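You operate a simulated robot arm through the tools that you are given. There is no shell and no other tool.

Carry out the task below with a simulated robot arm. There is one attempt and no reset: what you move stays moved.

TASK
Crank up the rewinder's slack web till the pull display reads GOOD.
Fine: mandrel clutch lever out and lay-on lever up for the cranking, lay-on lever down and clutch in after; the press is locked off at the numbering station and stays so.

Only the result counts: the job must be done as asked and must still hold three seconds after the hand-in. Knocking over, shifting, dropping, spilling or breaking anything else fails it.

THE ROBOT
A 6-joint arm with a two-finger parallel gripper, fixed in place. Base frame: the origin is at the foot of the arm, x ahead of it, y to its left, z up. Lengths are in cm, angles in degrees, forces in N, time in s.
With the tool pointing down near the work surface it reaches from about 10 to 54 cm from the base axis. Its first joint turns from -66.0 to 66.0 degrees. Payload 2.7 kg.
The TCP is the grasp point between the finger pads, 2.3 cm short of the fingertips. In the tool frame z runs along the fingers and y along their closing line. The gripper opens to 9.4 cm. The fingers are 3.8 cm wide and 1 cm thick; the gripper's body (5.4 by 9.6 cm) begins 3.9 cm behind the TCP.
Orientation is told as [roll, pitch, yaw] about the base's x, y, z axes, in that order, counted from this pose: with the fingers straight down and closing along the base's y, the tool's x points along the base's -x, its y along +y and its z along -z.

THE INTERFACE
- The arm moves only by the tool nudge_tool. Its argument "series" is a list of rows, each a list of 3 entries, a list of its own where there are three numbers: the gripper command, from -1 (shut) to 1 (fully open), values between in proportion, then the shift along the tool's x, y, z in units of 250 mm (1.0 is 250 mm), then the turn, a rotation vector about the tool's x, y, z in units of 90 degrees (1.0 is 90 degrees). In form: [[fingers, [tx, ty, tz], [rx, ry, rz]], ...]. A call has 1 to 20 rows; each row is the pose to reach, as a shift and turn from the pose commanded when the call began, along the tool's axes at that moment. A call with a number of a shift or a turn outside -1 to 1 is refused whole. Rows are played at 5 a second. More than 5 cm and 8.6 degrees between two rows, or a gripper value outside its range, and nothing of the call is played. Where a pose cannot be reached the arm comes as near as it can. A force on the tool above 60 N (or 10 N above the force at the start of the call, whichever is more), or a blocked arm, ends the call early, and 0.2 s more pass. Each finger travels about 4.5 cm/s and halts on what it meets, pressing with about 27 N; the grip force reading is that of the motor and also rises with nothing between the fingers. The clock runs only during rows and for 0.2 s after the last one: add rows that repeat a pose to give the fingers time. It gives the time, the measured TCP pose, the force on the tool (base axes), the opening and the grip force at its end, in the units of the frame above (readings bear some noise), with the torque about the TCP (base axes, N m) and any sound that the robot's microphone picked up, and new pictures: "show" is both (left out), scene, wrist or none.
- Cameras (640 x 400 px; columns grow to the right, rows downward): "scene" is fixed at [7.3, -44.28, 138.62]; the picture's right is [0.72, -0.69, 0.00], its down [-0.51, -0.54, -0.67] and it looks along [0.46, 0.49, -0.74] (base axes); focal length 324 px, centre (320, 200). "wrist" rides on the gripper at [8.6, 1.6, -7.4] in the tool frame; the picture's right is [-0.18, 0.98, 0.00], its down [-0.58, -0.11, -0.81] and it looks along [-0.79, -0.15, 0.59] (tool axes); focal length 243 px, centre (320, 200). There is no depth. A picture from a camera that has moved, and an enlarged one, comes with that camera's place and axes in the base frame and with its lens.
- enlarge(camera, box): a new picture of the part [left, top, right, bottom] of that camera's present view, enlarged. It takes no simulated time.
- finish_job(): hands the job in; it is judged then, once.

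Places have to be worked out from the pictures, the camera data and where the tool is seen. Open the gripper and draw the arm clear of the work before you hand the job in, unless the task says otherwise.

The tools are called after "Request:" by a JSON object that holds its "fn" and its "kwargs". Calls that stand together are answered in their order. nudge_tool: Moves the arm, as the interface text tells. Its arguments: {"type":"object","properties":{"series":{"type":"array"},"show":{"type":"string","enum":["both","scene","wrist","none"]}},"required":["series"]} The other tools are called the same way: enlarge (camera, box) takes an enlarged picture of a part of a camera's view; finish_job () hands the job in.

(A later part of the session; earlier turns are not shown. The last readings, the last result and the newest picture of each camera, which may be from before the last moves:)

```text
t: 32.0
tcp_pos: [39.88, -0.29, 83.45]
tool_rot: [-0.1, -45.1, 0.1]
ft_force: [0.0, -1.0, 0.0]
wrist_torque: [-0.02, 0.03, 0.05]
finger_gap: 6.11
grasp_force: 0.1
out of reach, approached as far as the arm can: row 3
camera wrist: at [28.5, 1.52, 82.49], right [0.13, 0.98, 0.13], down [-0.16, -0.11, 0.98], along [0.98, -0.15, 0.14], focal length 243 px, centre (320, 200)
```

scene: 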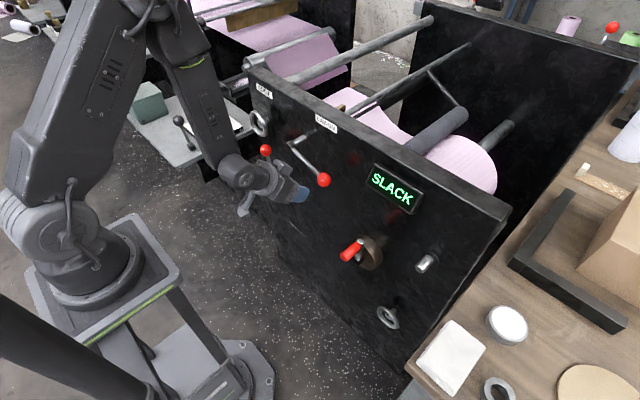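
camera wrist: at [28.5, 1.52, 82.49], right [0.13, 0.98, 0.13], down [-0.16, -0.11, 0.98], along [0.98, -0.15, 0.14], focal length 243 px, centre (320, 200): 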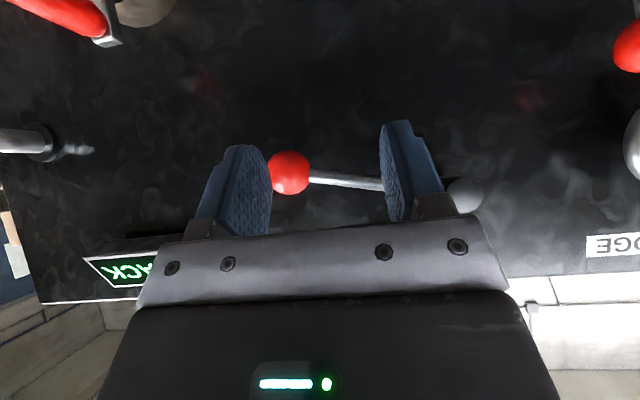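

Pitched to -45° at y≈-0.3, and the wrist now looks to be in the other, cleaner configuration. I'll move left in front of the levers at x≈40 to test it.

Request:
{"fn": "nudge_tool", "kwargs": {"series": [[0.3, [0, 0.06, 0], [0, 0, 0]], [0.3, [0, 0.16, 0], [0, 0, 0]], [0.3, [0, 0.28, 0], [0, 0, 0]], [0.3, [0, 0.4, 0], [0, 0, 0]], [0.3, [0, 0.5, 0], [0, 0, 0]], [0.3, [0, 0.6, 0], [0, 0, 0]], [0.3, [0, 0.6, 0], [0, 0, 0]]]}}

```text
t: 33.6
tcp_pos: [39.75, 14.93, 83.45]
tool_rot: [-0.1, -45.0, 0.2]
ft_force: [-0.4, 0.3, -0.4]
wrist_torque: [0.0, -0.01, 0.02]
finger_gap: 6.12
grasp_force: 0.1
camera wrist: at [28.48, 16.63, 82.56], right [0.13, 0.98, 0.13], down [-0.16, -0.11, 0.98], along [0.98, -0.15, 0.14], focal length 243 px, centre (320, 200)
```

scene: 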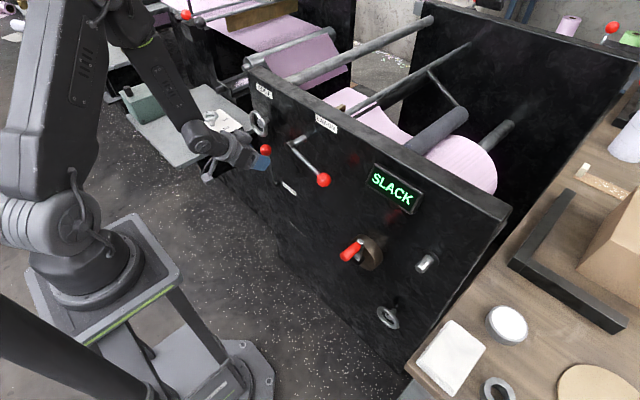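
wrist: 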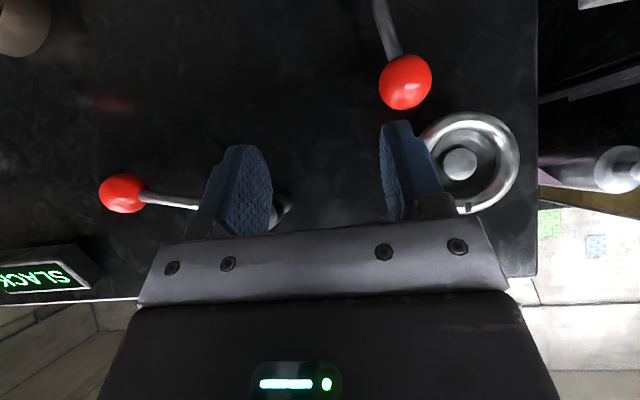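

The new configuration tracks cleanly across the panel. The clutch ball is now at about (46.95, 20.8, 78), so I'll align on it and advance to cage it again.

Request:
{"fn": "nudge_tool", "kwargs": {"series": [[0.3, [0, 0.12, 0], [0, 0, 0]], [0.3, [-0.003, 0.235, 0], [0, 0, 0]], [0.3, [-0.006, 0.235, 0.08], [0, 0, 0]], [0.3, [-0.006, 0.235, 0.16], [0, 0, 0]], [0.3, [-0.006, 0.235, 0.24], [0, 0, 0]], [0.3, [-0.006, 0.235, 0.3], [0, 0, 0]], [0.3, [-0.006, 0.235, 0.325], [0, 0, 0]], [-0.1, [-0.006, 0.235, 0.325], [0, 0, 0]], [-0.1, [-0.006, 0.235, 0.325], [0, 0, 0]]]}}

```text
t: 35.6
tcp_pos: [45.73, 20.71, 77.84]
tool_rot: [-0.1, -45.0, 0.0]
ft_force: [-0.7, -0.8, 0.5]
wrist_torque: [0.0, -0.01, 0.03]
finger_gap: 4.23
grasp_force: 0.0
camera wrist: at [34.33, 22.39, 76.87], right [0.13, 0.98, 0.13], down [-0.16, -0.11, 0.98], along [0.98, -0.15, 0.14], focal length 243 px, centre (320, 200)
```

scene: 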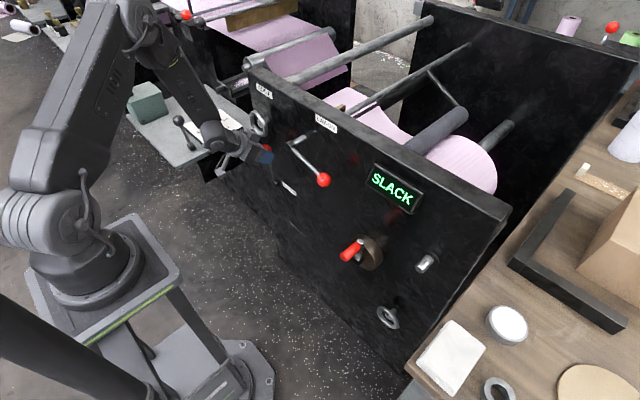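
wrist: 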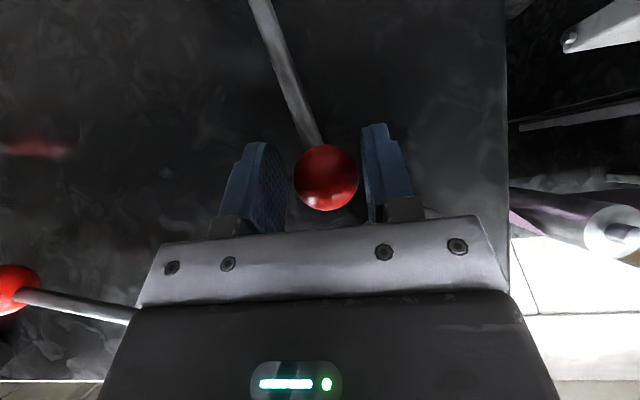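

The ball is caged cleanly. Now I'll push right along the lever's arc past vertical to about 18° right, watching for a stop.

Request:
{"fn": "nudge_tool", "kwargs": {"series": [[-0.1, [-0.004, -0.03, -0.004], [0, 0, 0]], [-0.1, [-0.0074, -0.062, -0.0074], [0, 0, 0]], [-0.1, [-0.009, -0.087, -0.009], [0, 0, 0]], [-0.1, [-0.0093, -0.112, -0.0093], [0, 0, 0]], [-0.1, [-0.009, -0.137, -0.009], [0, 0, 0]], [-0.1, [-0.0074, -0.162, -0.0074], [0, 0, 0]], [-0.1, [-0.005, -0.187, -0.005], [0, 0, 0]], [-0.1, [-0.002, -0.212, -0.002], [0, 0, 0]], [-0.1, [0.003, -0.236, 0.003], [0, 0, 0]], [-0.1, [0.0076, -0.26, 0.0076], [0, 0, 0]]]}}

```text
t: 37.8
tcp_pos: [45.74, 14.06, 77.36]
tool_rot: [0.0, -45.0, -0.1]
ft_force: [0.9, -3.1, -2.1]
wrist_torque: [0.01, 0.04, -0.05]
finger_gap: 4.36
grasp_force: 1.3
camera wrist: at [34.32, 15.86, 76.52], right [0.13, 0.98, 0.13], down [-0.16, -0.11, 0.98], along [0.98, -0.15, 0.14], focal length 243 px, centre (320, 200)
```

scene: 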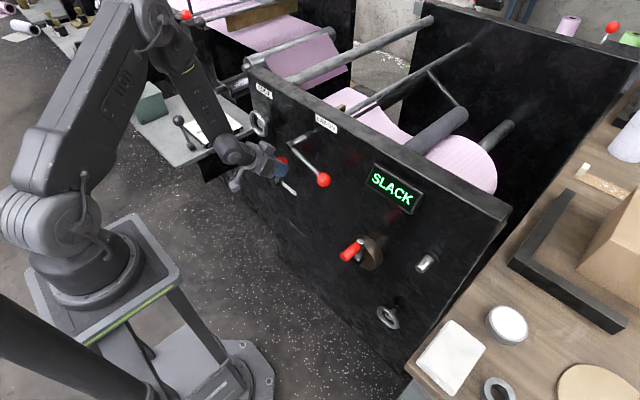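
wrist: 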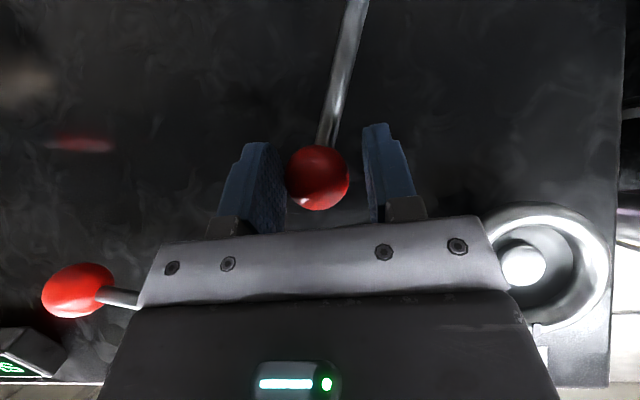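

The ball is now pressing on the right finger, so the lever has gone over centre and wants to move right. I'll continue along the arc to its end stop.

Request:
{"fn": "nudge_tool", "kwargs": {"series": [[-0.1, [0.008, -0.024, 0.008], [0, 0, 0]], [-0.1, [0.014, -0.046, 0.014], [0, 0, 0]], [-0.1, [0.022, -0.068, 0.022], [0, 0, 0]], [-0.1, [0.032, -0.09, 0.032], [0, 0, 0]], [-0.1, [0.032, -0.09, 0.032], [0, 0, 0]]]}}

```text
t: 39.0
tcp_pos: [45.84, 12.05, 76.47]
tool_rot: [-0.1, -45.1, 0.2]
ft_force: [-0.7, 14.7, 6.6]
wrist_torque: [0.08, -0.14, 0.22]
finger_gap: 4.85
grasp_force: 7.2
camera wrist: at [34.42, 13.76, 75.51], right [0.13, 0.98, 0.13], down [-0.16, -0.11, 0.98], along [0.98, -0.14, 0.15], focal length 243 px, centre (320, 200)
```

scene: 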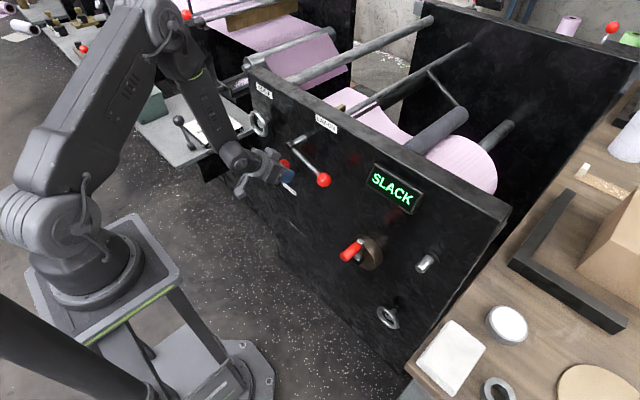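
wrist: 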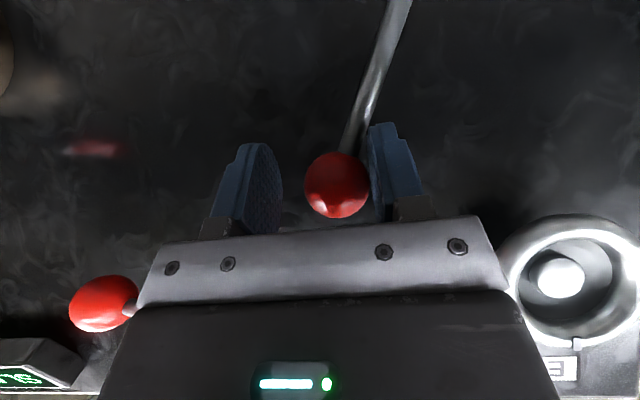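

The clutch hit its right-hand stop at about 25° right of vertical, with 15 N on the tool, so it has swung over fully. I'll ease off, open, and back out along the tool axis.

Request:
{"fn": "nudge_tool", "kwargs": {"series": [[-0.1, [0, 0.012, 0], [0, 0, 0]], [0.1, [0, 0.014, 0], [0, 0, 0]], [0.3, [0, 0.01, 0], [0, 0, 0]], [0.3, [0, 0.01, -0.05], [0, 0, 0]], [0.3, [0, 0.01, -0.14], [0, 0, 0]], [0.3, [0, 0.01, -0.23], [0, 0, 0]], [0.3, [0, 0.01, -0.3], [0, 0, 0]], [0.3, [0, 0.01, -0.3], [0, 0, 0]]]}}

```text
t: 40.8
tcp_pos: [40.43, 12.21, 81.75]
tool_rot: [-0.1, -45.0, 0.1]
ft_force: [-1.8, -0.4, -0.3]
wrist_torque: [0.0, 0.01, -0.02]
finger_gap: 6.12
grasp_force: 0.0
camera wrist: at [29.08, 13.91, 80.83], right [0.13, 0.98, 0.13], down [-0.16, -0.11, 0.98], along [0.98, -0.15, 0.14], focal length 243 px, centre (320, 200)
```

scene: 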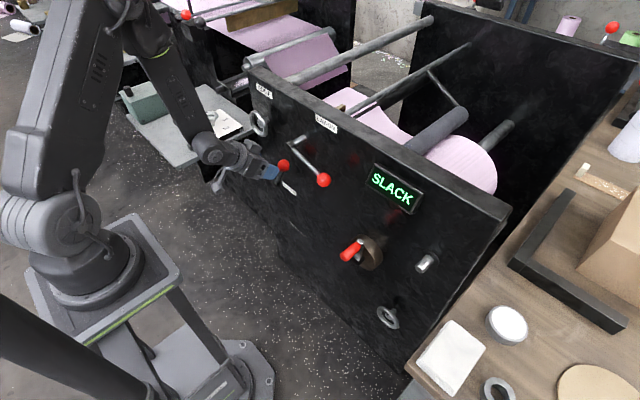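
wrist: 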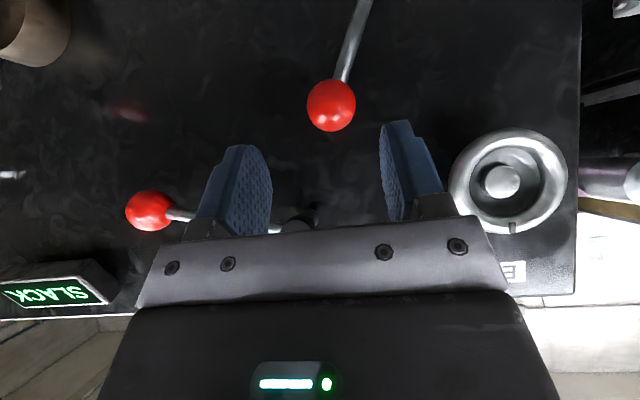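

The clutch ball now rests at about (47, 12.8, 76.8). Next is the lay-on lever, with its rod near z≈83.6 at y=0. I'll close the fingers and come in beneath it at (44.4, 0, 78.5).

Request:
{"fn": "nudge_tool", "kwargs": {"series": [[-1, [0.03, -0.1, 0.03], [0, 0, 0]], [-1, [0.07, -0.25, 0.07], [0, 0, 0]], [-1, [0.099, -0.4, 0.099], [0, 0, 0]], [-1, [0.099, -0.488, 0.099], [0, 0, 0]], [-1, [0.06, -0.488, 0.13], [0, 0, 0]], [-1, [0.01, -0.488, 0.17], [0, 0, 0]], [-1, [-0.025, -0.488, 0.212], [0, 0, 0]], [-1, [-0.025, -0.488, 0.212], [0, 0, 0]]]}}

```text
t: 42.6
tcp_pos: [44.74, -0.07, 78.2]
tool_rot: [-0.1, -45.1, 0.1]
ft_force: [0.3, -0.6, -0.1]
wrist_torque: [0.01, 0.01, -0.01]
finger_gap: 0.0
grasp_force: 26.8
camera wrist: at [33.3, 1.66, 77.37], right [0.13, 0.98, 0.13], down [-0.16, -0.11, 0.98], along [0.98, -0.15, 0.14], focal length 243 px, centre (320, 200)
```

scene: 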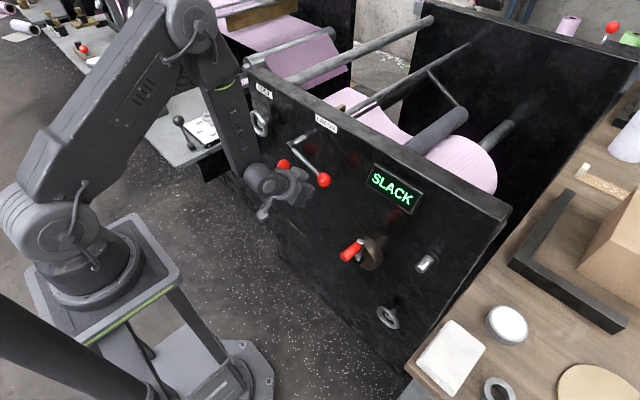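
wrist: 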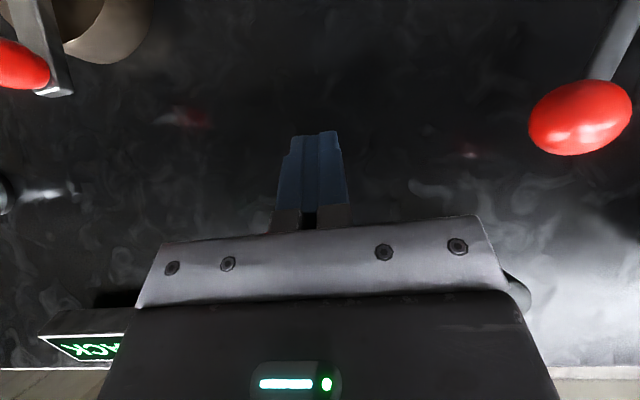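

Closed fingers are under the rod. I'll lift straight up to make contact and start raising the lever.

Request:
{"fn": "nudge_tool", "kwargs": {"series": [[-1, [-0.04, 0, -0.04], [0, 0, 0]], [-1, [-0.08, 0, -0.08], [0, 0, 0]], [-1, [-0.11, 0, -0.11], [0, 0, 0]], [-1, [-0.135, 0, -0.135], [0, 0, 0]], [-1, [-0.16, 0, -0.16], [0, 0, 0]], [-1, [-0.18, 0, -0.18], [0, 0, 0]]]}}

```text
t: 44.0
tcp_pos: [44.54, -0.01, 84.74]
tool_rot: [0.0, -44.8, 0.2]
ft_force: [-11.4, -0.9, -4.6]
wrist_torque: [0.0, 0.13, -0.05]
finger_gap: 0.01
grasp_force: 27.1
camera wrist: at [33.1, 1.73, 83.87], right [0.13, 0.98, 0.13], down [-0.16, -0.11, 0.98], along [0.98, -0.15, 0.14], focal length 243 px, centre (320, 200)
```

scene: 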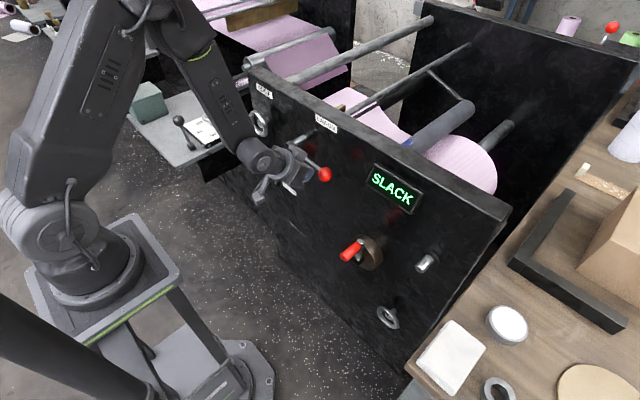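
wrist: 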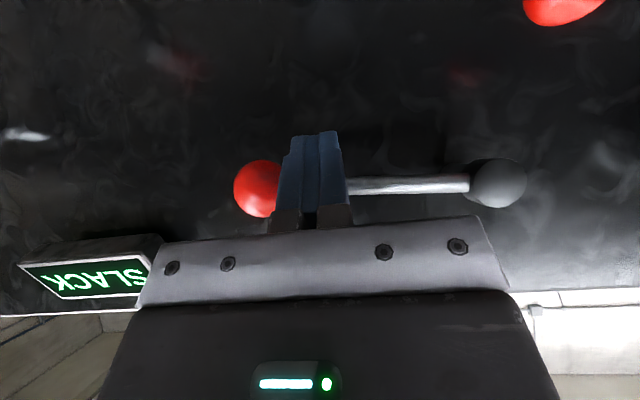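

The lever is rising and the lay-on roller is lifting in the scene, with moderate force. I'll continue upward in small steps.

Request:
{"fn": "nudge_tool", "kwargs": {"series": [[-1, [-0.02, 0, -0.02], [0, 0, 0]], [-1, [-0.04, 0, -0.04], [0, 0, 0]], [-1, [-0.06, 0, -0.06], [0, 0, 0]], [-1, [-0.08, 0, -0.08], [0, 0, 0]]]}}

```text
t: 45.0
tcp_pos: [44.67, 0.09, 87.69]
tool_rot: [-0.1, -45.2, 0.2]
ft_force: [0.4, 0.0, -1.9]
wrist_torque: [-0.04, 0.04, 0.02]
finger_gap: 0.0
grasp_force: 26.8
camera wrist: at [33.32, 1.72, 86.77], right [0.13, 0.98, 0.13], down [-0.16, -0.11, 0.98], along [0.98, -0.15, 0.15], focal length 243 px, centre (320, 200)
```

scene: 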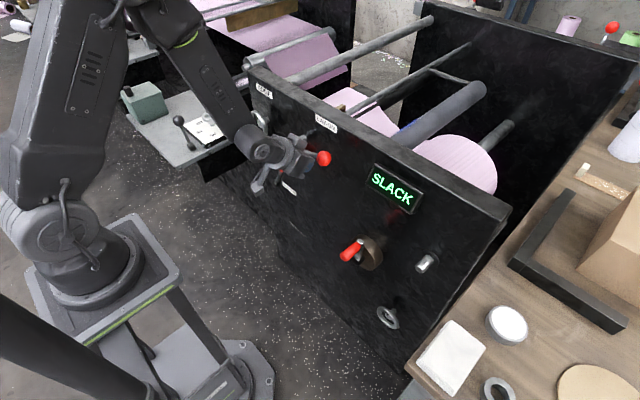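
wrist: 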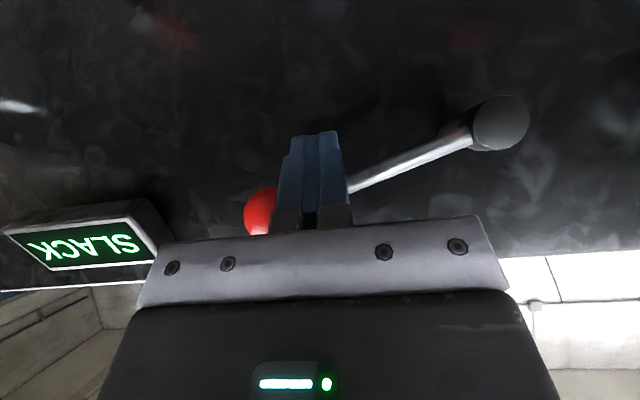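

The lever has swung above horizontal and the roller is clear of the roll; the force has dropped, as if it went over centre. I'll lift a bit more to confirm that it's at its upper stop.

Request:
{"fn": "nudge_tool", "kwargs": {"series": [[-1, [-0.015, 0, -0.015], [0, 0, 0]], [-1, [-0.03, 0, -0.03], [0, 0, 0]], [-1, [-0.045, 0, -0.045], [0, 0, 0]]]}}

```text
t: 45.8
tcp_pos: [44.0, -0.02, 88.66]
tool_rot: [-0.1, -43.7, 0.0]
ft_force: [-23.5, -5.3, -22.4]
wrist_torque: [-0.11, 0.76, -0.05]
finger_gap: 0.01
grasp_force: 26.8
camera wrist: at [32.64, 1.63, 88.01], right [0.14, 0.98, 0.13], down [-0.14, -0.11, 0.98], along [0.98, -0.15, 0.12], focal length 243 px, centre (320, 200)
```

scene: 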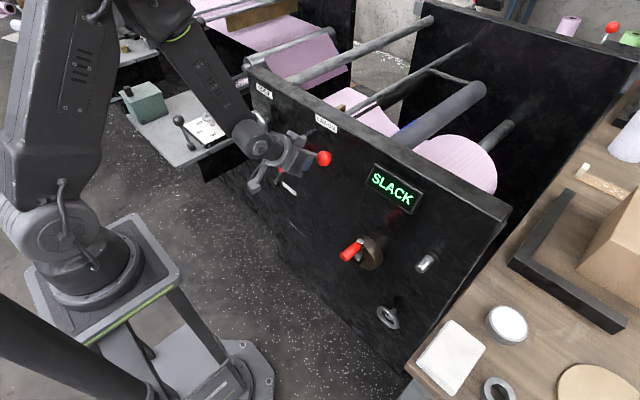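
wrist: 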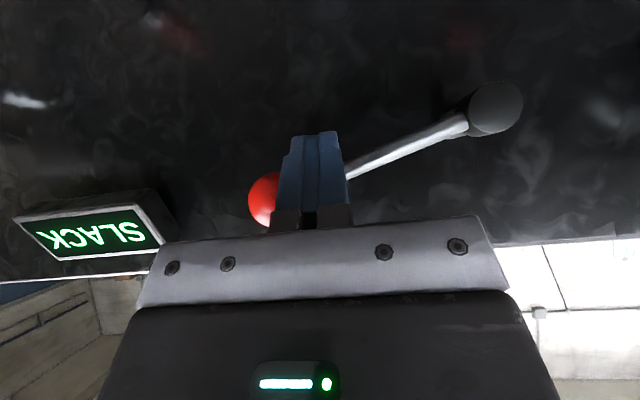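

That's the upper stop at about 32 N. I'll lower away from the rod, then retract toward the robot.

Request:
{"fn": "nudge_tool", "kwargs": {"series": [[-1, [0.03, 0, 0.03], [0, 0, 0]], [-1, [0.08, 0, 0.08], [0, 0, 0]], [-1, [0.14, 0, 0.14], [0, 0, 0]], [-1, [0.2, 0, 0.2], [0, 0, 0]], [-1, [0.28, 0, 0.19], [0, 0, 0]], [-1, [0.34, 0, 0.13], [0, 0, 0]], [-1, [0.34, 0, 0.13], [0, 0, 0]]]}}

```text
t: 47.4
tcp_pos: [40.78, 0.01, 80.89]
tool_rot: [0.0, -45.1, 0.1]
ft_force: [0.2, 0.0, -0.2]
wrist_torque: [0.0, -0.02, -0.02]
finger_gap: 0.0
grasp_force: 26.4
camera wrist: at [29.45, 1.71, 79.97], right [0.13, 0.98, 0.13], down [-0.16, -0.11, 0.98], along [0.98, -0.15, 0.14], focal length 243 px, centre (320, 200)
```

scene: 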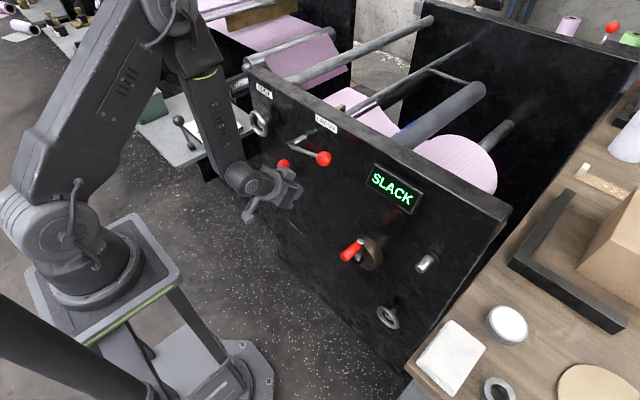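
wrist: 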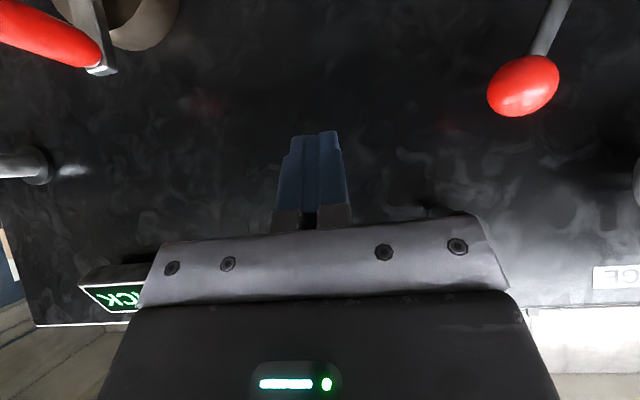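

Both levers are set: clutch right/out and lay-on up, holding on their own. Now I'll go over to face the crank with the fingers opening.

Request:
{"fn": "nudge_tool", "kwargs": {"series": [[-0.5, [0.04, -0.1, 0.004], [0, 0, 0]], [0, [0.09, -0.25, 0.01], [0, 0, 0]], [0.2, [0.13, -0.4, 0.015], [0, 0, 0]], [0.2, [0.147, -0.55, 0.017], [0, 0, 0]], [0.2, [0.147, -0.68, 0.017], [0, 0, 0]], [0.2, [0.147, -0.68, 0.017], [0, 0, 0]]]}}

```text
t: 48.8
tcp_pos: [38.52, -16.89, 77.88]
tool_rot: [0.0, -45.0, 0.1]
ft_force: [-0.4, -0.2, -0.1]
wrist_torque: [0.03, -0.01, -0.01]
finger_gap: 5.67
grasp_force: 0.1
camera wrist: at [27.15, -15.29, 77.03], right [0.13, 0.98, 0.13], down [-0.16, -0.11, 0.98], along [0.98, -0.15, 0.14], focal length 243 px, centre (320, 200)
```

scene: 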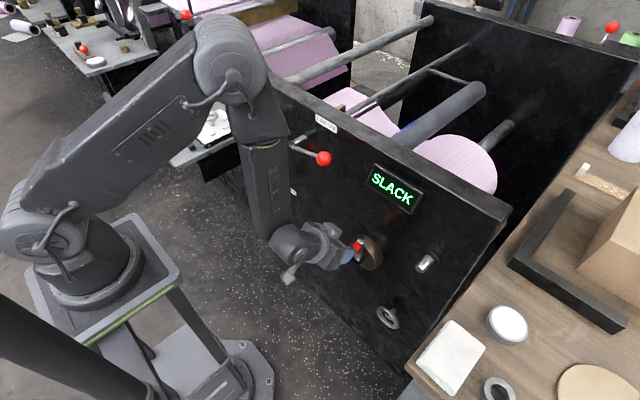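
wrist: 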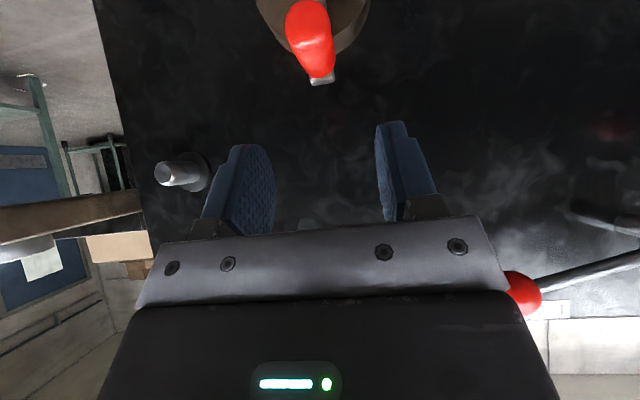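

Request:
{"fn": "enlarge", "kwargs": {"camera": "wrist", "box": [240, 0, 400, 100]}}

```text
4.00 times, centred on (320, 50) of wrist
camera zoom: at [27.15, -15.29, 77.03], right [0.13, 0.98, 0.13], down [-0.16, -0.11, 0.98], along [0.98, -0.15, 0.14], focal length 970 px, centre (320, 800)
```

zoom: 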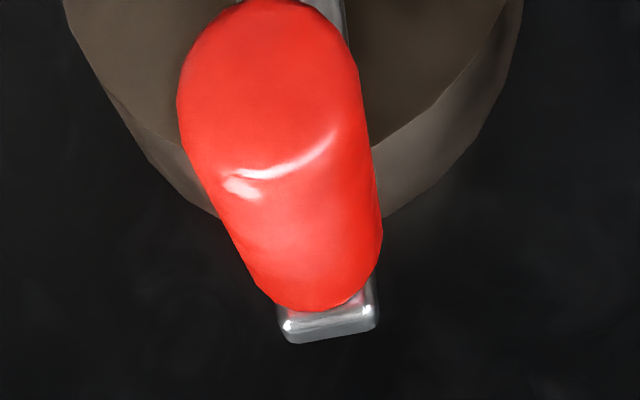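

The handle's axis is at y≈-16.9, z≈69.6, spanning x≈41.2–46.6, with radius about 1.25. I'll bring the open fingers down astride it at x≈42.7.

Request:
{"fn": "nudge_tool", "kwargs": {"series": [[0.2, [0.02, 0, 0.06], [0, 0, 0]], [0.2, [0.04, 0, 0.12], [0, 0, 0]], [0.2, [0.06, 0, 0.18], [0, 0, 0]], [0.2, [0.08, 0, 0.24], [0, 0, 0]], [0.2, [0.1, 0, 0.3], [0, 0, 0]], [0.2, [0.113, 0, 0.34], [0, 0, 0]], [0.2, [0.116, 0, 0.353], [0, 0, 0]], [0.2, [0.116, 0, 0.353], [0, 0, 0]]]}}

```text
t: 50.6
tcp_pos: [42.73, -16.93, 69.72]
tool_rot: [-0.1, -45.0, 0.1]
ft_force: [0.8, -0.1, -0.4]
wrist_torque: [-0.01, 0.0, 0.01]
finger_gap: 5.65
grasp_force: 0.0
camera wrist: at [31.39, -15.28, 68.82], right [0.13, 0.98, 0.13], down [-0.16, -0.11, 0.98], along [0.98, -0.15, 0.14], focal length 243 px, centre (320, 200)
```

scene: 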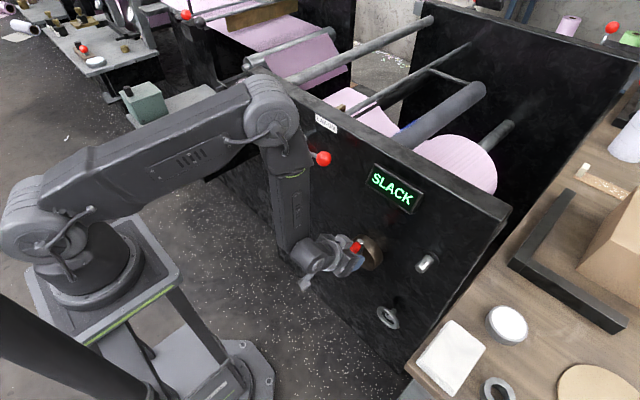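
wrist: 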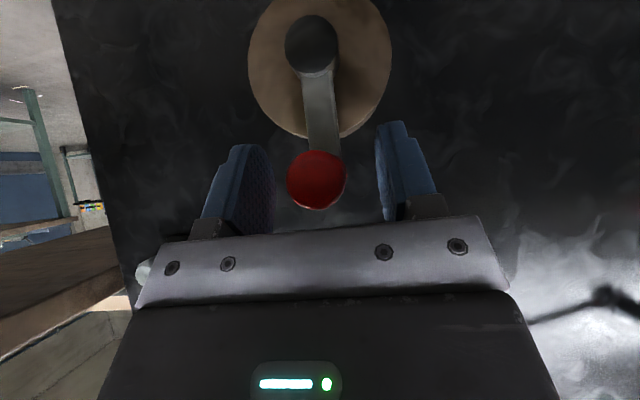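

The handle is centred between the fingers, with the hub at about y=-16.8, z=62.2. I'll close on the handle first and check for side load.

Request:
{"fn": "nudge_tool", "kwargs": {"series": [[-0.2, [0, 0, 0], [0, 0, 0]], [-0.6, [0, 0, 0], [0, 0, 0]], [-1, [0, 0, 0], [0, 0, 0]], [-1, [0, 0, 0], [0, 0, 0]], [-1, [0, 0, 0], [0, 0, 0]]]}}

```text
t: 51.8
tcp_pos: [42.75, -16.88, 69.81]
tool_rot: [-0.1, -45.0, 0.1]
ft_force: [0.3, 1.0, 0.2]
wrist_torque: [-0.01, 0.04, -0.28]
finger_gap: 2.54
grasp_force: 44.9
camera wrist: at [31.38, -15.29, 68.83], right [0.13, 0.98, 0.13], down [-0.16, -0.11, 0.98], along [0.98, -0.15, 0.14], focal length 243 px, centre (320, 200)
```

scene: 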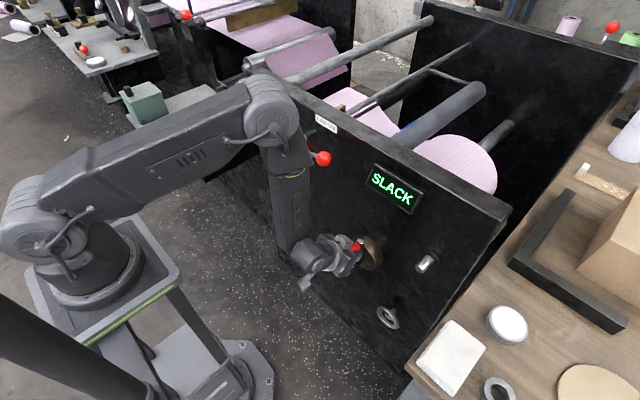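
wrist: 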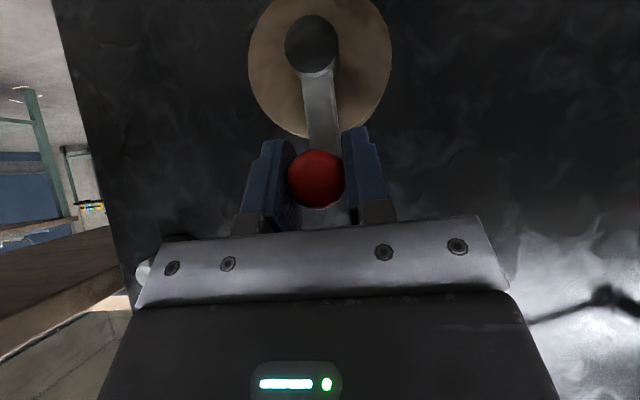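

Handle gripped (2.54 cm). The web runs onto the roll's top from the left, so clockwise (top toward -y) should wind it in. I'll test a small clockwise arc.

Request:
{"fn": "nudge_tool", "kwargs": {"series": [[-1, [0.0008, -0.025, 0.0008], [0, 0, 0]], [-1, [0.0031, -0.0504, 0.0031], [0, 0, 0]], [-1, [0.007, -0.075, 0.007], [0, 0, 0]], [-1, [0.0124, -0.0992, 0.0124], [0, 0, 0]]]}}

```text
t: 52.8
tcp_pos: [42.68, -19.59, 69.27]
tool_rot: [-0.2, -45.1, 0.0]
ft_force: [-9.3, -5.5, 16.1]
wrist_torque: [0.01, 0.78, 0.85]
finger_gap: 2.54
grasp_force: 45.0
camera wrist: at [31.39, -17.84, 68.35], right [0.13, 0.98, 0.13], down [-0.16, -0.11, 0.98], along [0.98, -0.15, 0.15], focal length 243 px, centre (320, 200)
```

scene: 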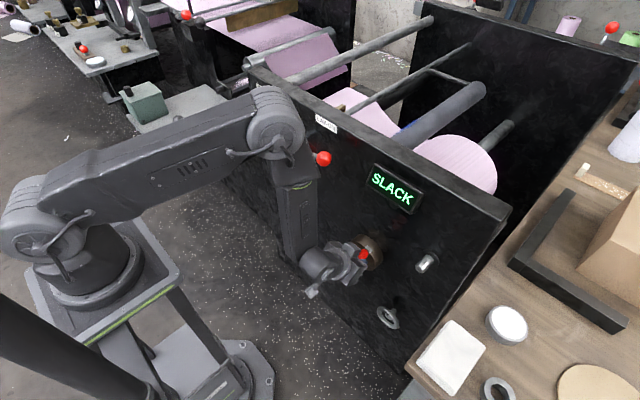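
wrist: 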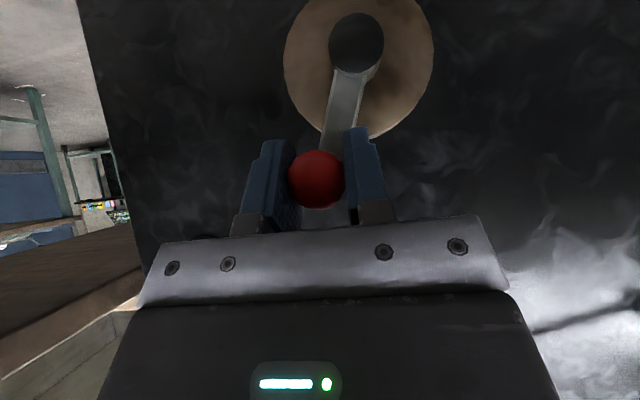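

The crank turns clockwise with little tangential resistance and about 17 N of radial strain from small mismatch. I'll continue from 20° to 50° and watch the forces and display.

Request:
{"fn": "nudge_tool", "kwargs": {"series": [[-1, [0.0069, -0.0235, 0.0069], [0, 0, 0]], [-1, [0.0153, -0.046, 0.0153], [0, 0, 0]], [-1, [0.0249, -0.0676, 0.0249], [0, 0, 0]], [-1, [0.0359, -0.0878, 0.0359], [0, 0, 0]], [-1, [0.048, -0.1066, 0.048], [0, 0, 0]], [-1, [0.0613, -0.1238, 0.0613], [0, 0, 0]]]}}

```text
t: 54.2
tcp_pos: [42.67, -22.66, 67.16]
tool_rot: [-0.1, -45.0, -0.1]
ft_force: [-15.3, -21.0, 17.8]
wrist_torque: [-0.07, -0.62, 0.85]
finger_gap: 2.54
grasp_force: 44.6
camera wrist: at [31.4, -20.93, 66.23], right [0.13, 0.98, 0.13], down [-0.16, -0.11, 0.98], along [0.98, -0.15, 0.14], focal length 243 px, centre (320, 200)
```

scene: 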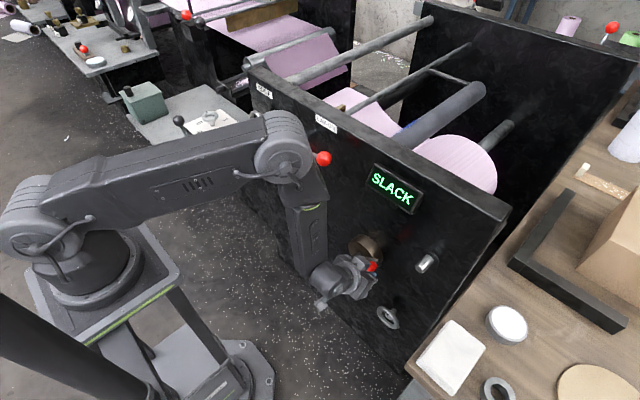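
wrist: 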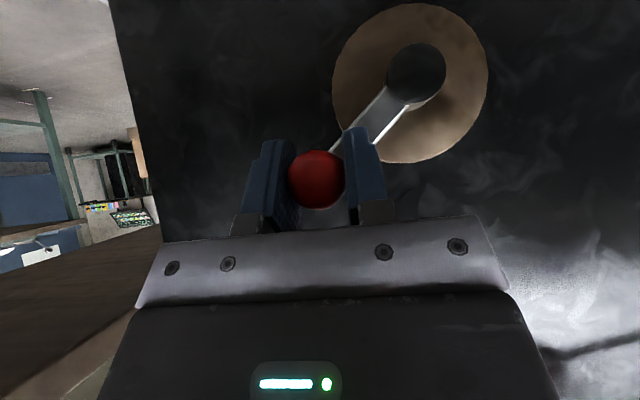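

Fitting the three gripped points gives a true crank radius of about 7.6 cm around (y=-16.92, z=62.12), so my circle was slightly small. I'll continue with the corrected circle to 90°.

Request:
{"fn": "nudge_tool", "kwargs": {"series": [[-1, [0.0177, -0.0274, 0.0177], [0, 0, 0]], [-1, [0.04, -0.047, 0.04], [0, 0, 0]], [-1, [0.0641, -0.0622, 0.0641], [0, 0, 0]], [-1, [0.0892, -0.0734, 0.0892], [0, 0, 0]], [-1, [0.115, -0.0802, 0.115], [0, 0, 0]], [-1, [0.1413, -0.0826, 0.1413], [0, 0, 0]]]}}

```text
t: 55.6
tcp_pos: [42.72, -24.55, 61.99]
tool_rot: [0.1, -45.0, 0.2]
ft_force: [1.1, 5.5, -0.8]
wrist_torque: [0.02, -0.16, -1.37]
finger_gap: 2.55
grasp_force: 44.8
camera wrist: at [31.4, -22.85, 61.07], right [0.13, 0.98, 0.13], down [-0.16, -0.11, 0.98], along [0.98, -0.15, 0.14], focal length 243 px, centre (320, 200)
```

scene: 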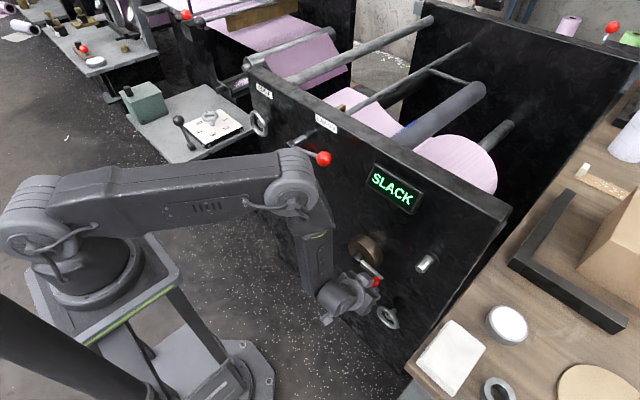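
wrist: 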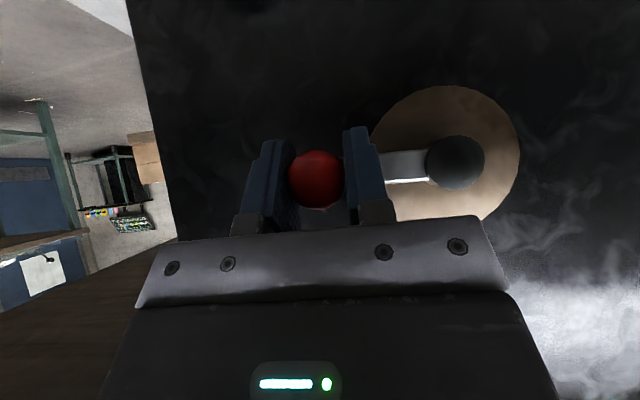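

Forces are low now, so the circle fit is good. The display still reads SLACK, so I'll crank from 90° to about 139° and check again.

Request:
{"fn": "nudge_tool", "kwargs": {"series": [[-1, [0.0263, 0.0032, 0.0263], [0, 0, 0]], [-1, [0.052, 0.01, 0.052], [0, 0, 0]], [-1, [0.0769, 0.0208, 0.0769], [0, 0, 0]], [-1, [0.101, 0.0364, 0.101], [0, 0, 0]], [-1, [0.1233, 0.0556, 0.1233], [0, 0, 0]], [-1, [0.1439, 0.0788, 0.1439], [0, 0, 0]], [-1, [0.1623, 0.1052, 0.1623], [0, 0, 0]]], "show": "scene"}}

Request:
{"fn": "enlarge", "kwargs": {"camera": "scene", "box": [320, 60, 520, 220]}}

```text
t: 57.2
tcp_pos: [42.75, -21.98, 56.24]
tool_rot: [-0.1, -45.1, 0.2]
ft_force: [-10.2, 16.6, 18.1]
wrist_torque: [-0.03, -0.31, 0.53]
finger_gap: 2.48
grasp_force: 45.1
```

scene: 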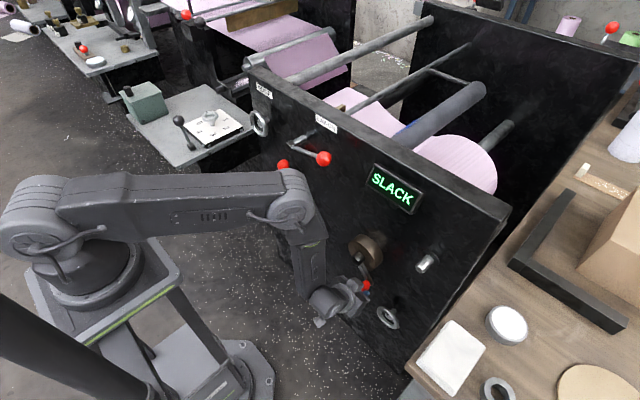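

```text
2.50 times, centred on (420, 140) of scene
camera zoom: at [7.26, -44.25, 138.63], right [0.72, -0.69, 0.0], down [-0.51, -0.54, -0.67], along [0.46, 0.49, -0.74], focal length 810 px, centre (70, 350)
```

zoom: 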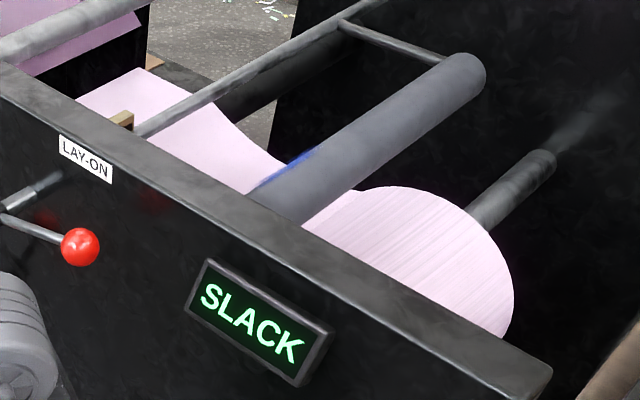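

There's 25 N of radial strain with no tangential load, so the grip has shifted slightly. I'll release and look at where the handle rests relative to the fingers.

Request:
{"fn": "nudge_tool", "kwargs": {"series": [[-0.6, [0, 0, 0], [0, 0, 0]], [-0.2, [0, 0, 0], [0, 0, 0]], [0, [0, 0, 0], [0, 0, 0]], [0, [0, 0, 0], [0, 0, 0]]]}}

```text
t: 58.2
tcp_pos: [42.75, -21.94, 56.18]
tool_rot: [-0.2, -45.1, 0.1]
ft_force: [0.5, 0.7, -0.7]
wrist_torque: [-0.04, 0.0, 0.02]
finger_gap: 4.7
grasp_force: 0.1
camera wrist: at [31.43, -20.42, 55.4], right [0.13, 0.98, 0.13], down [-0.16, -0.11, 0.98], along [0.98, -0.15, 0.14], focal length 243 px, centre (320, 200)
```

scene: 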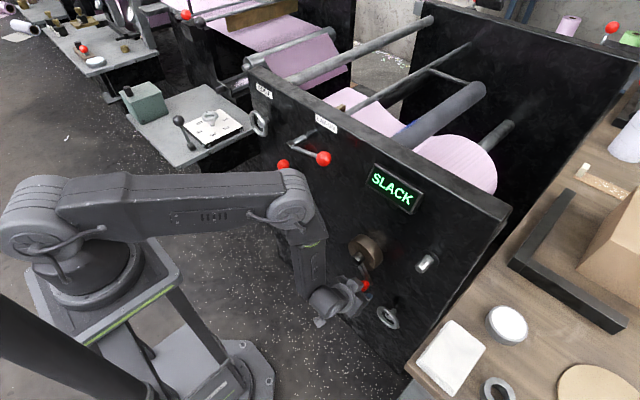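
wrist: 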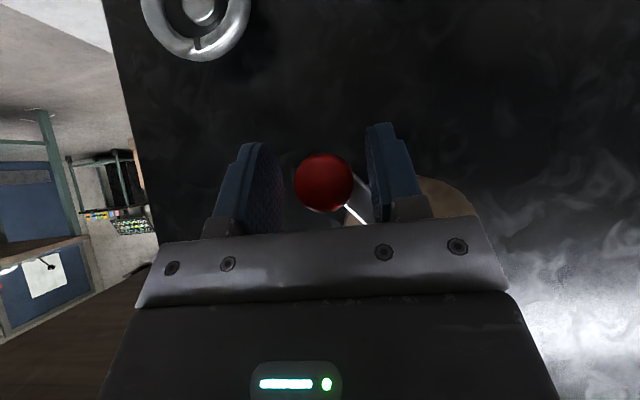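

Released, the crank stays put; the handle sits about 0.3 cm toward +y from centre. Refit: centre (y=-16.98, z=62.2), R≈7.53. I'll recentre, regrip, and continue through the bottom to 190°.

Request:
{"fn": "nudge_tool", "kwargs": {"series": [[0, [-0.0034, 0.0116, -0.0034], [0, 0, 0]], [-0.5, [-0.0034, 0.0116, -0.0034], [0, 0, 0]], [-1, [-0.0034, 0.0116, -0.0034], [0, 0, 0]], [-1, [-0.0034, 0.0116, -0.0034], [0, 0, 0]], [-1, [-0.0034, 0.0116, -0.0034], [0, 0, 0]], [-1, [0.0105, 0.0388, 0.0105], [0, 0, 0]], [-1, [0.0226, 0.0712, 0.0226], [0, 0, 0]], [-1, [0.0322, 0.1052, 0.0322], [0, 0, 0]], [-1, [0.0387, 0.1408, 0.0387], [0, 0, 0]], [-1, [0.0421, 0.1772, 0.0421], [0, 0, 0]], [-1, [0.0424, 0.214, 0.0424], [0, 0, 0]], [-1, [0.0396, 0.2508, 0.0396], [0, 0, 0]]]}}

```text
t: 60.8
tcp_pos: [42.88, -15.75, 54.88]
tool_rot: [0.1, -44.8, 0.2]
ft_force: [17.3, 3.7, -26.7]
wrist_torque: [-0.01, 0.04, -0.46]
finger_gap: 2.5
grasp_force: 44.7
camera wrist: at [31.47, -14.11, 53.98], right [0.13, 0.98, 0.13], down [-0.16, -0.11, 0.98], along [0.98, -0.15, 0.14], focal length 243 px, centre (320, 200)
```

scene: 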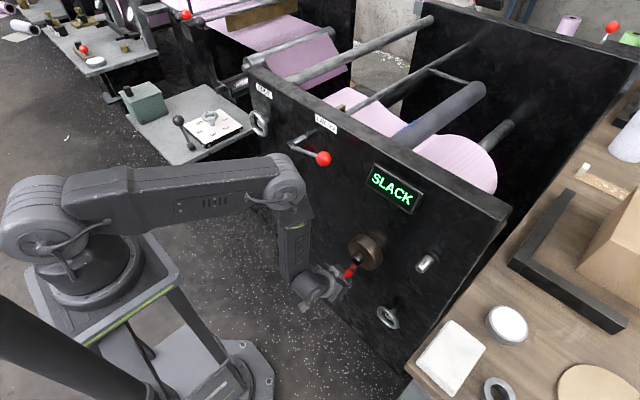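
wrist: 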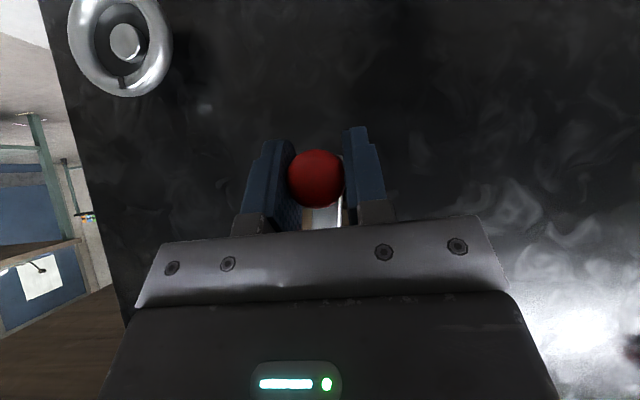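

The forces show the true bottom is slightly lower, so I'm using centre (y=-16.94, z=62.12) and R=7.58. The display still reads SLACK after about 190°; I'll continue up the left side to 245°.

Request:
{"fn": "nudge_tool", "kwargs": {"series": [[-1, [-0.0014, 0.0328, -0.0014], [0, 0, 0]], [-1, [-0.0102, 0.0676, -0.0102], [0, 0, 0]], [-1, [-0.0221, 0.1008, -0.0221], [0, 0, 0]], [-1, [-0.0365, 0.1316, -0.0365], [0, 0, 0]], [-1, [-0.0534, 0.16, -0.0534], [0, 0, 0]], [-1, [-0.0727, 0.1848, -0.0727], [0, 0, 0]], [-1, [-0.0939, 0.2064, -0.0939], [0, 0, 0]], [-1, [-0.1171, 0.224, -0.1171], [0, 0, 0]]]}}

```text
t: 62.6
tcp_pos: [42.79, -10.2, 59.16]
tool_rot: [-0.3, -45.2, 0.1]
ft_force: [14.1, -2.1, -0.7]
wrist_torque: [0.01, 0.66, 0.48]
finger_gap: 2.48
grasp_force: 45.2
camera wrist: at [31.46, -8.47, 58.23], right [0.13, 0.98, 0.13], down [-0.16, -0.11, 0.98], along [0.98, -0.15, 0.15], focal length 243 px, centre (320, 200)
```

scene: 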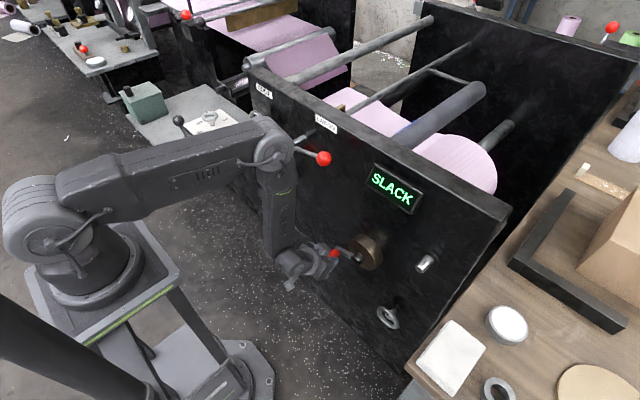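
wrist: 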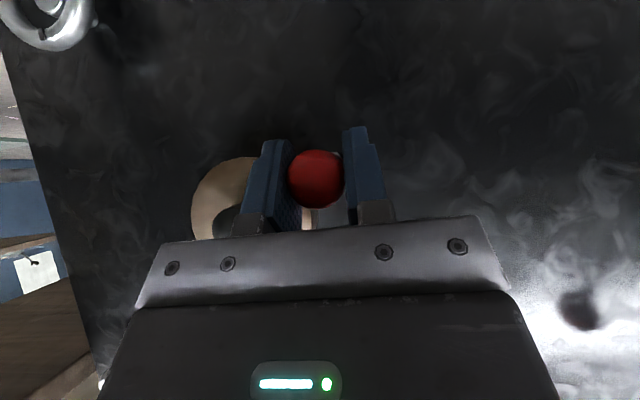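

Forces in the crank plane are small. I'll compare the web sag with the earlier picture.

Request:
{"fn": "enlarge", "kwargs": {"camera": "scene", "box": [320, 60, 520, 220]}}

```text
2.50 times, centred on (420, 140) of scene
camera zoom: at [7.33, -44.29, 138.61], right [0.72, -0.69, 0.0], down [-0.51, -0.54, -0.67], along [0.46, 0.49, -0.74], focal length 810 px, centre (70, 350)
```

zoom: 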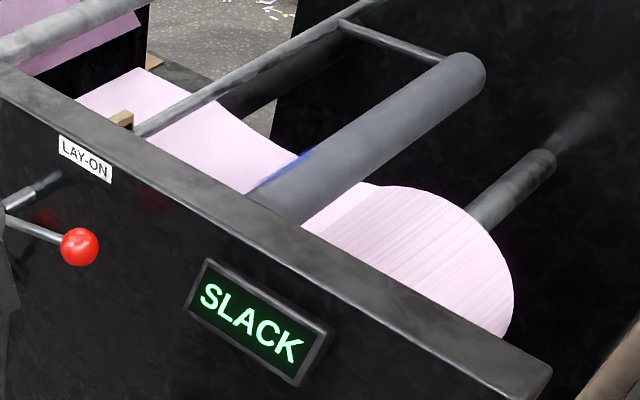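

The web is visibly straightening, so clockwise is right. I'll take shorter arcs now, from 245° to 273°.

Request:
{"fn": "nudge_tool", "kwargs": {"series": [[-1, [-0.0243, 0.0136, -0.0243], [0, 0, 0]], [-1, [-0.0495, 0.0228, -0.0495], [0, 0, 0]], [-1, [-0.0755, 0.0276, -0.0755], [0, 0, 0]], [-1, [-0.1018, 0.028, -0.1018], [0, 0, 0]]], "show": "scene"}}

```text
t: 63.6
tcp_pos: [42.74, -9.49, 62.73]
tool_rot: [-0.1, -45.2, -0.1]
ft_force: [10.3, -19.9, -3.1]
wrist_torque: [-0.03, -1.26, 0.38]
finger_gap: 2.44
grasp_force: 44.8
```

scene: 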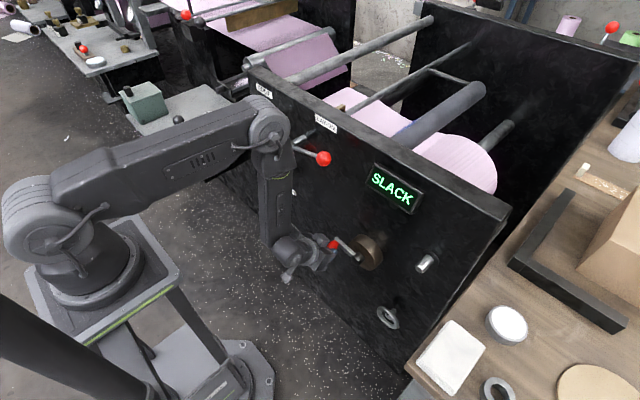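

Still SLACK with about 20 N inward strain. I'll release briefly to relieve it and check the handle's position relative to the fingers.

Request:
{"fn": "nudge_tool", "kwargs": {"series": [[-0.6, [0, 0, 0], [0, 0, 0]], [-0.2, [0, 0, 0], [0, 0, 0]], [-0.1, [0, 0, 0], [0, 0, 0]], [-0.1, [0, 0, 0], [0, 0, 0]]]}}

```text
t: 64.6
tcp_pos: [42.71, -9.34, 62.66]
tool_rot: [-0.1, -45.0, 0.1]
ft_force: [0.1, 0.0, 0.3]
wrist_torque: [-0.02, -0.02, -0.02]
finger_gap: 4.23
grasp_force: 0.0
camera wrist: at [31.35, -7.7, 61.83], right [0.13, 0.98, 0.13], down [-0.16, -0.11, 0.98], along [0.98, -0.15, 0.14], focal length 243 px, centre (320, 200)
```

scene: 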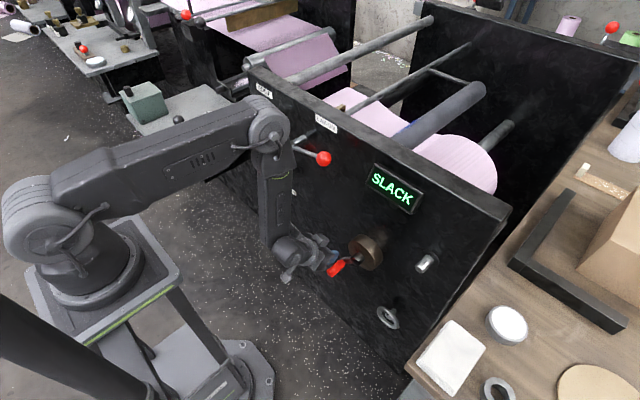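
wrist: 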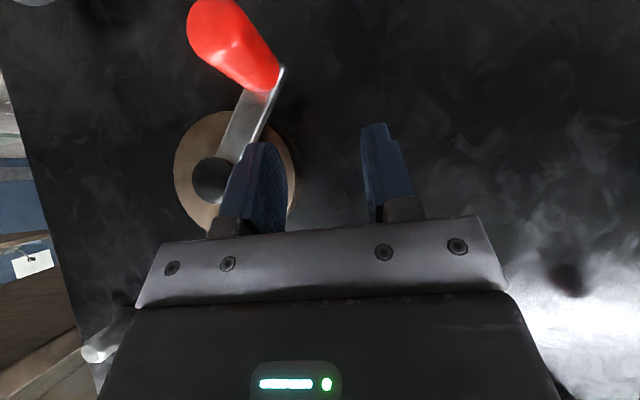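

On release the handle swung back down to about 214°, so the crank isn't self-holding there. I'll check whether the web unwound with it.

Request:
{"fn": "enlarge", "kwargs": {"camera": "scene", "box": [320, 60, 520, 220]}}

Request:
{"fn": "nudge_tool", "kwargs": {"series": [[-0.1, [0, 0, 0], [0, 0, 0]]]}}

```text
2.50 times, centred on (420, 140) of scene
camera zoom: at [7.3, -44.28, 138.62], right [0.72, -0.69, 0.0], down [-0.51, -0.54, -0.67], along [0.46, 0.49, -0.74], focal length 810 px, centre (70, 350)
```

zoom: 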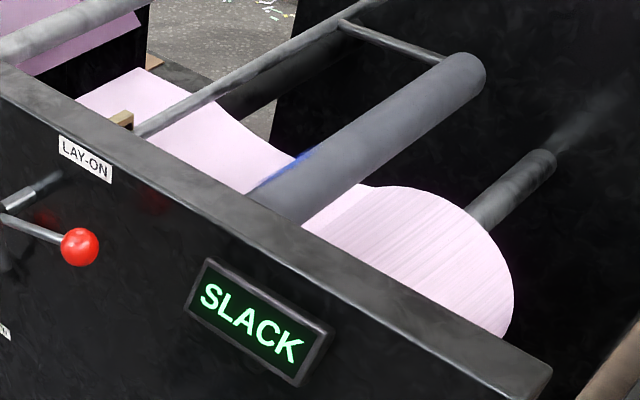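

```text
t: 65.0
tcp_pos: [42.67, -9.33, 62.73]
tool_rot: [-0.1, -45.1, 0.1]
ft_force: [-0.3, -0.2, -0.1]
wrist_torque: [0.03, -0.01, 0.02]
finger_gap: 4.24
grasp_force: 0.0
camera wrist: at [31.39, -7.71, 61.84], right [0.13, 0.98, 0.13], down [-0.16, -0.11, 0.98], along [0.98, -0.15, 0.14], focal length 243 px, centre (320, 200)
```

scene: 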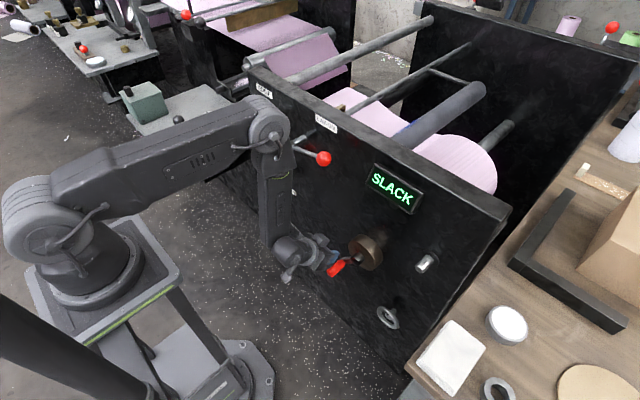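
wrist: 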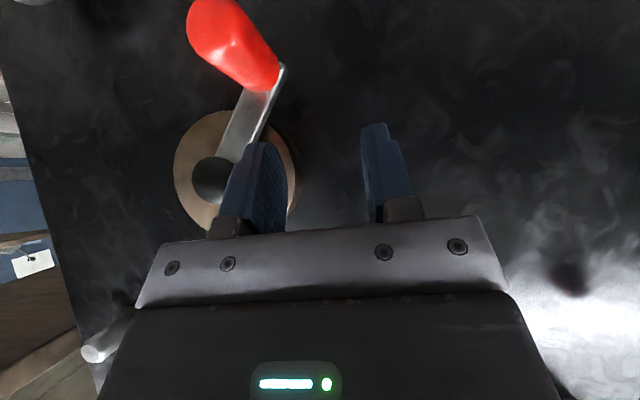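

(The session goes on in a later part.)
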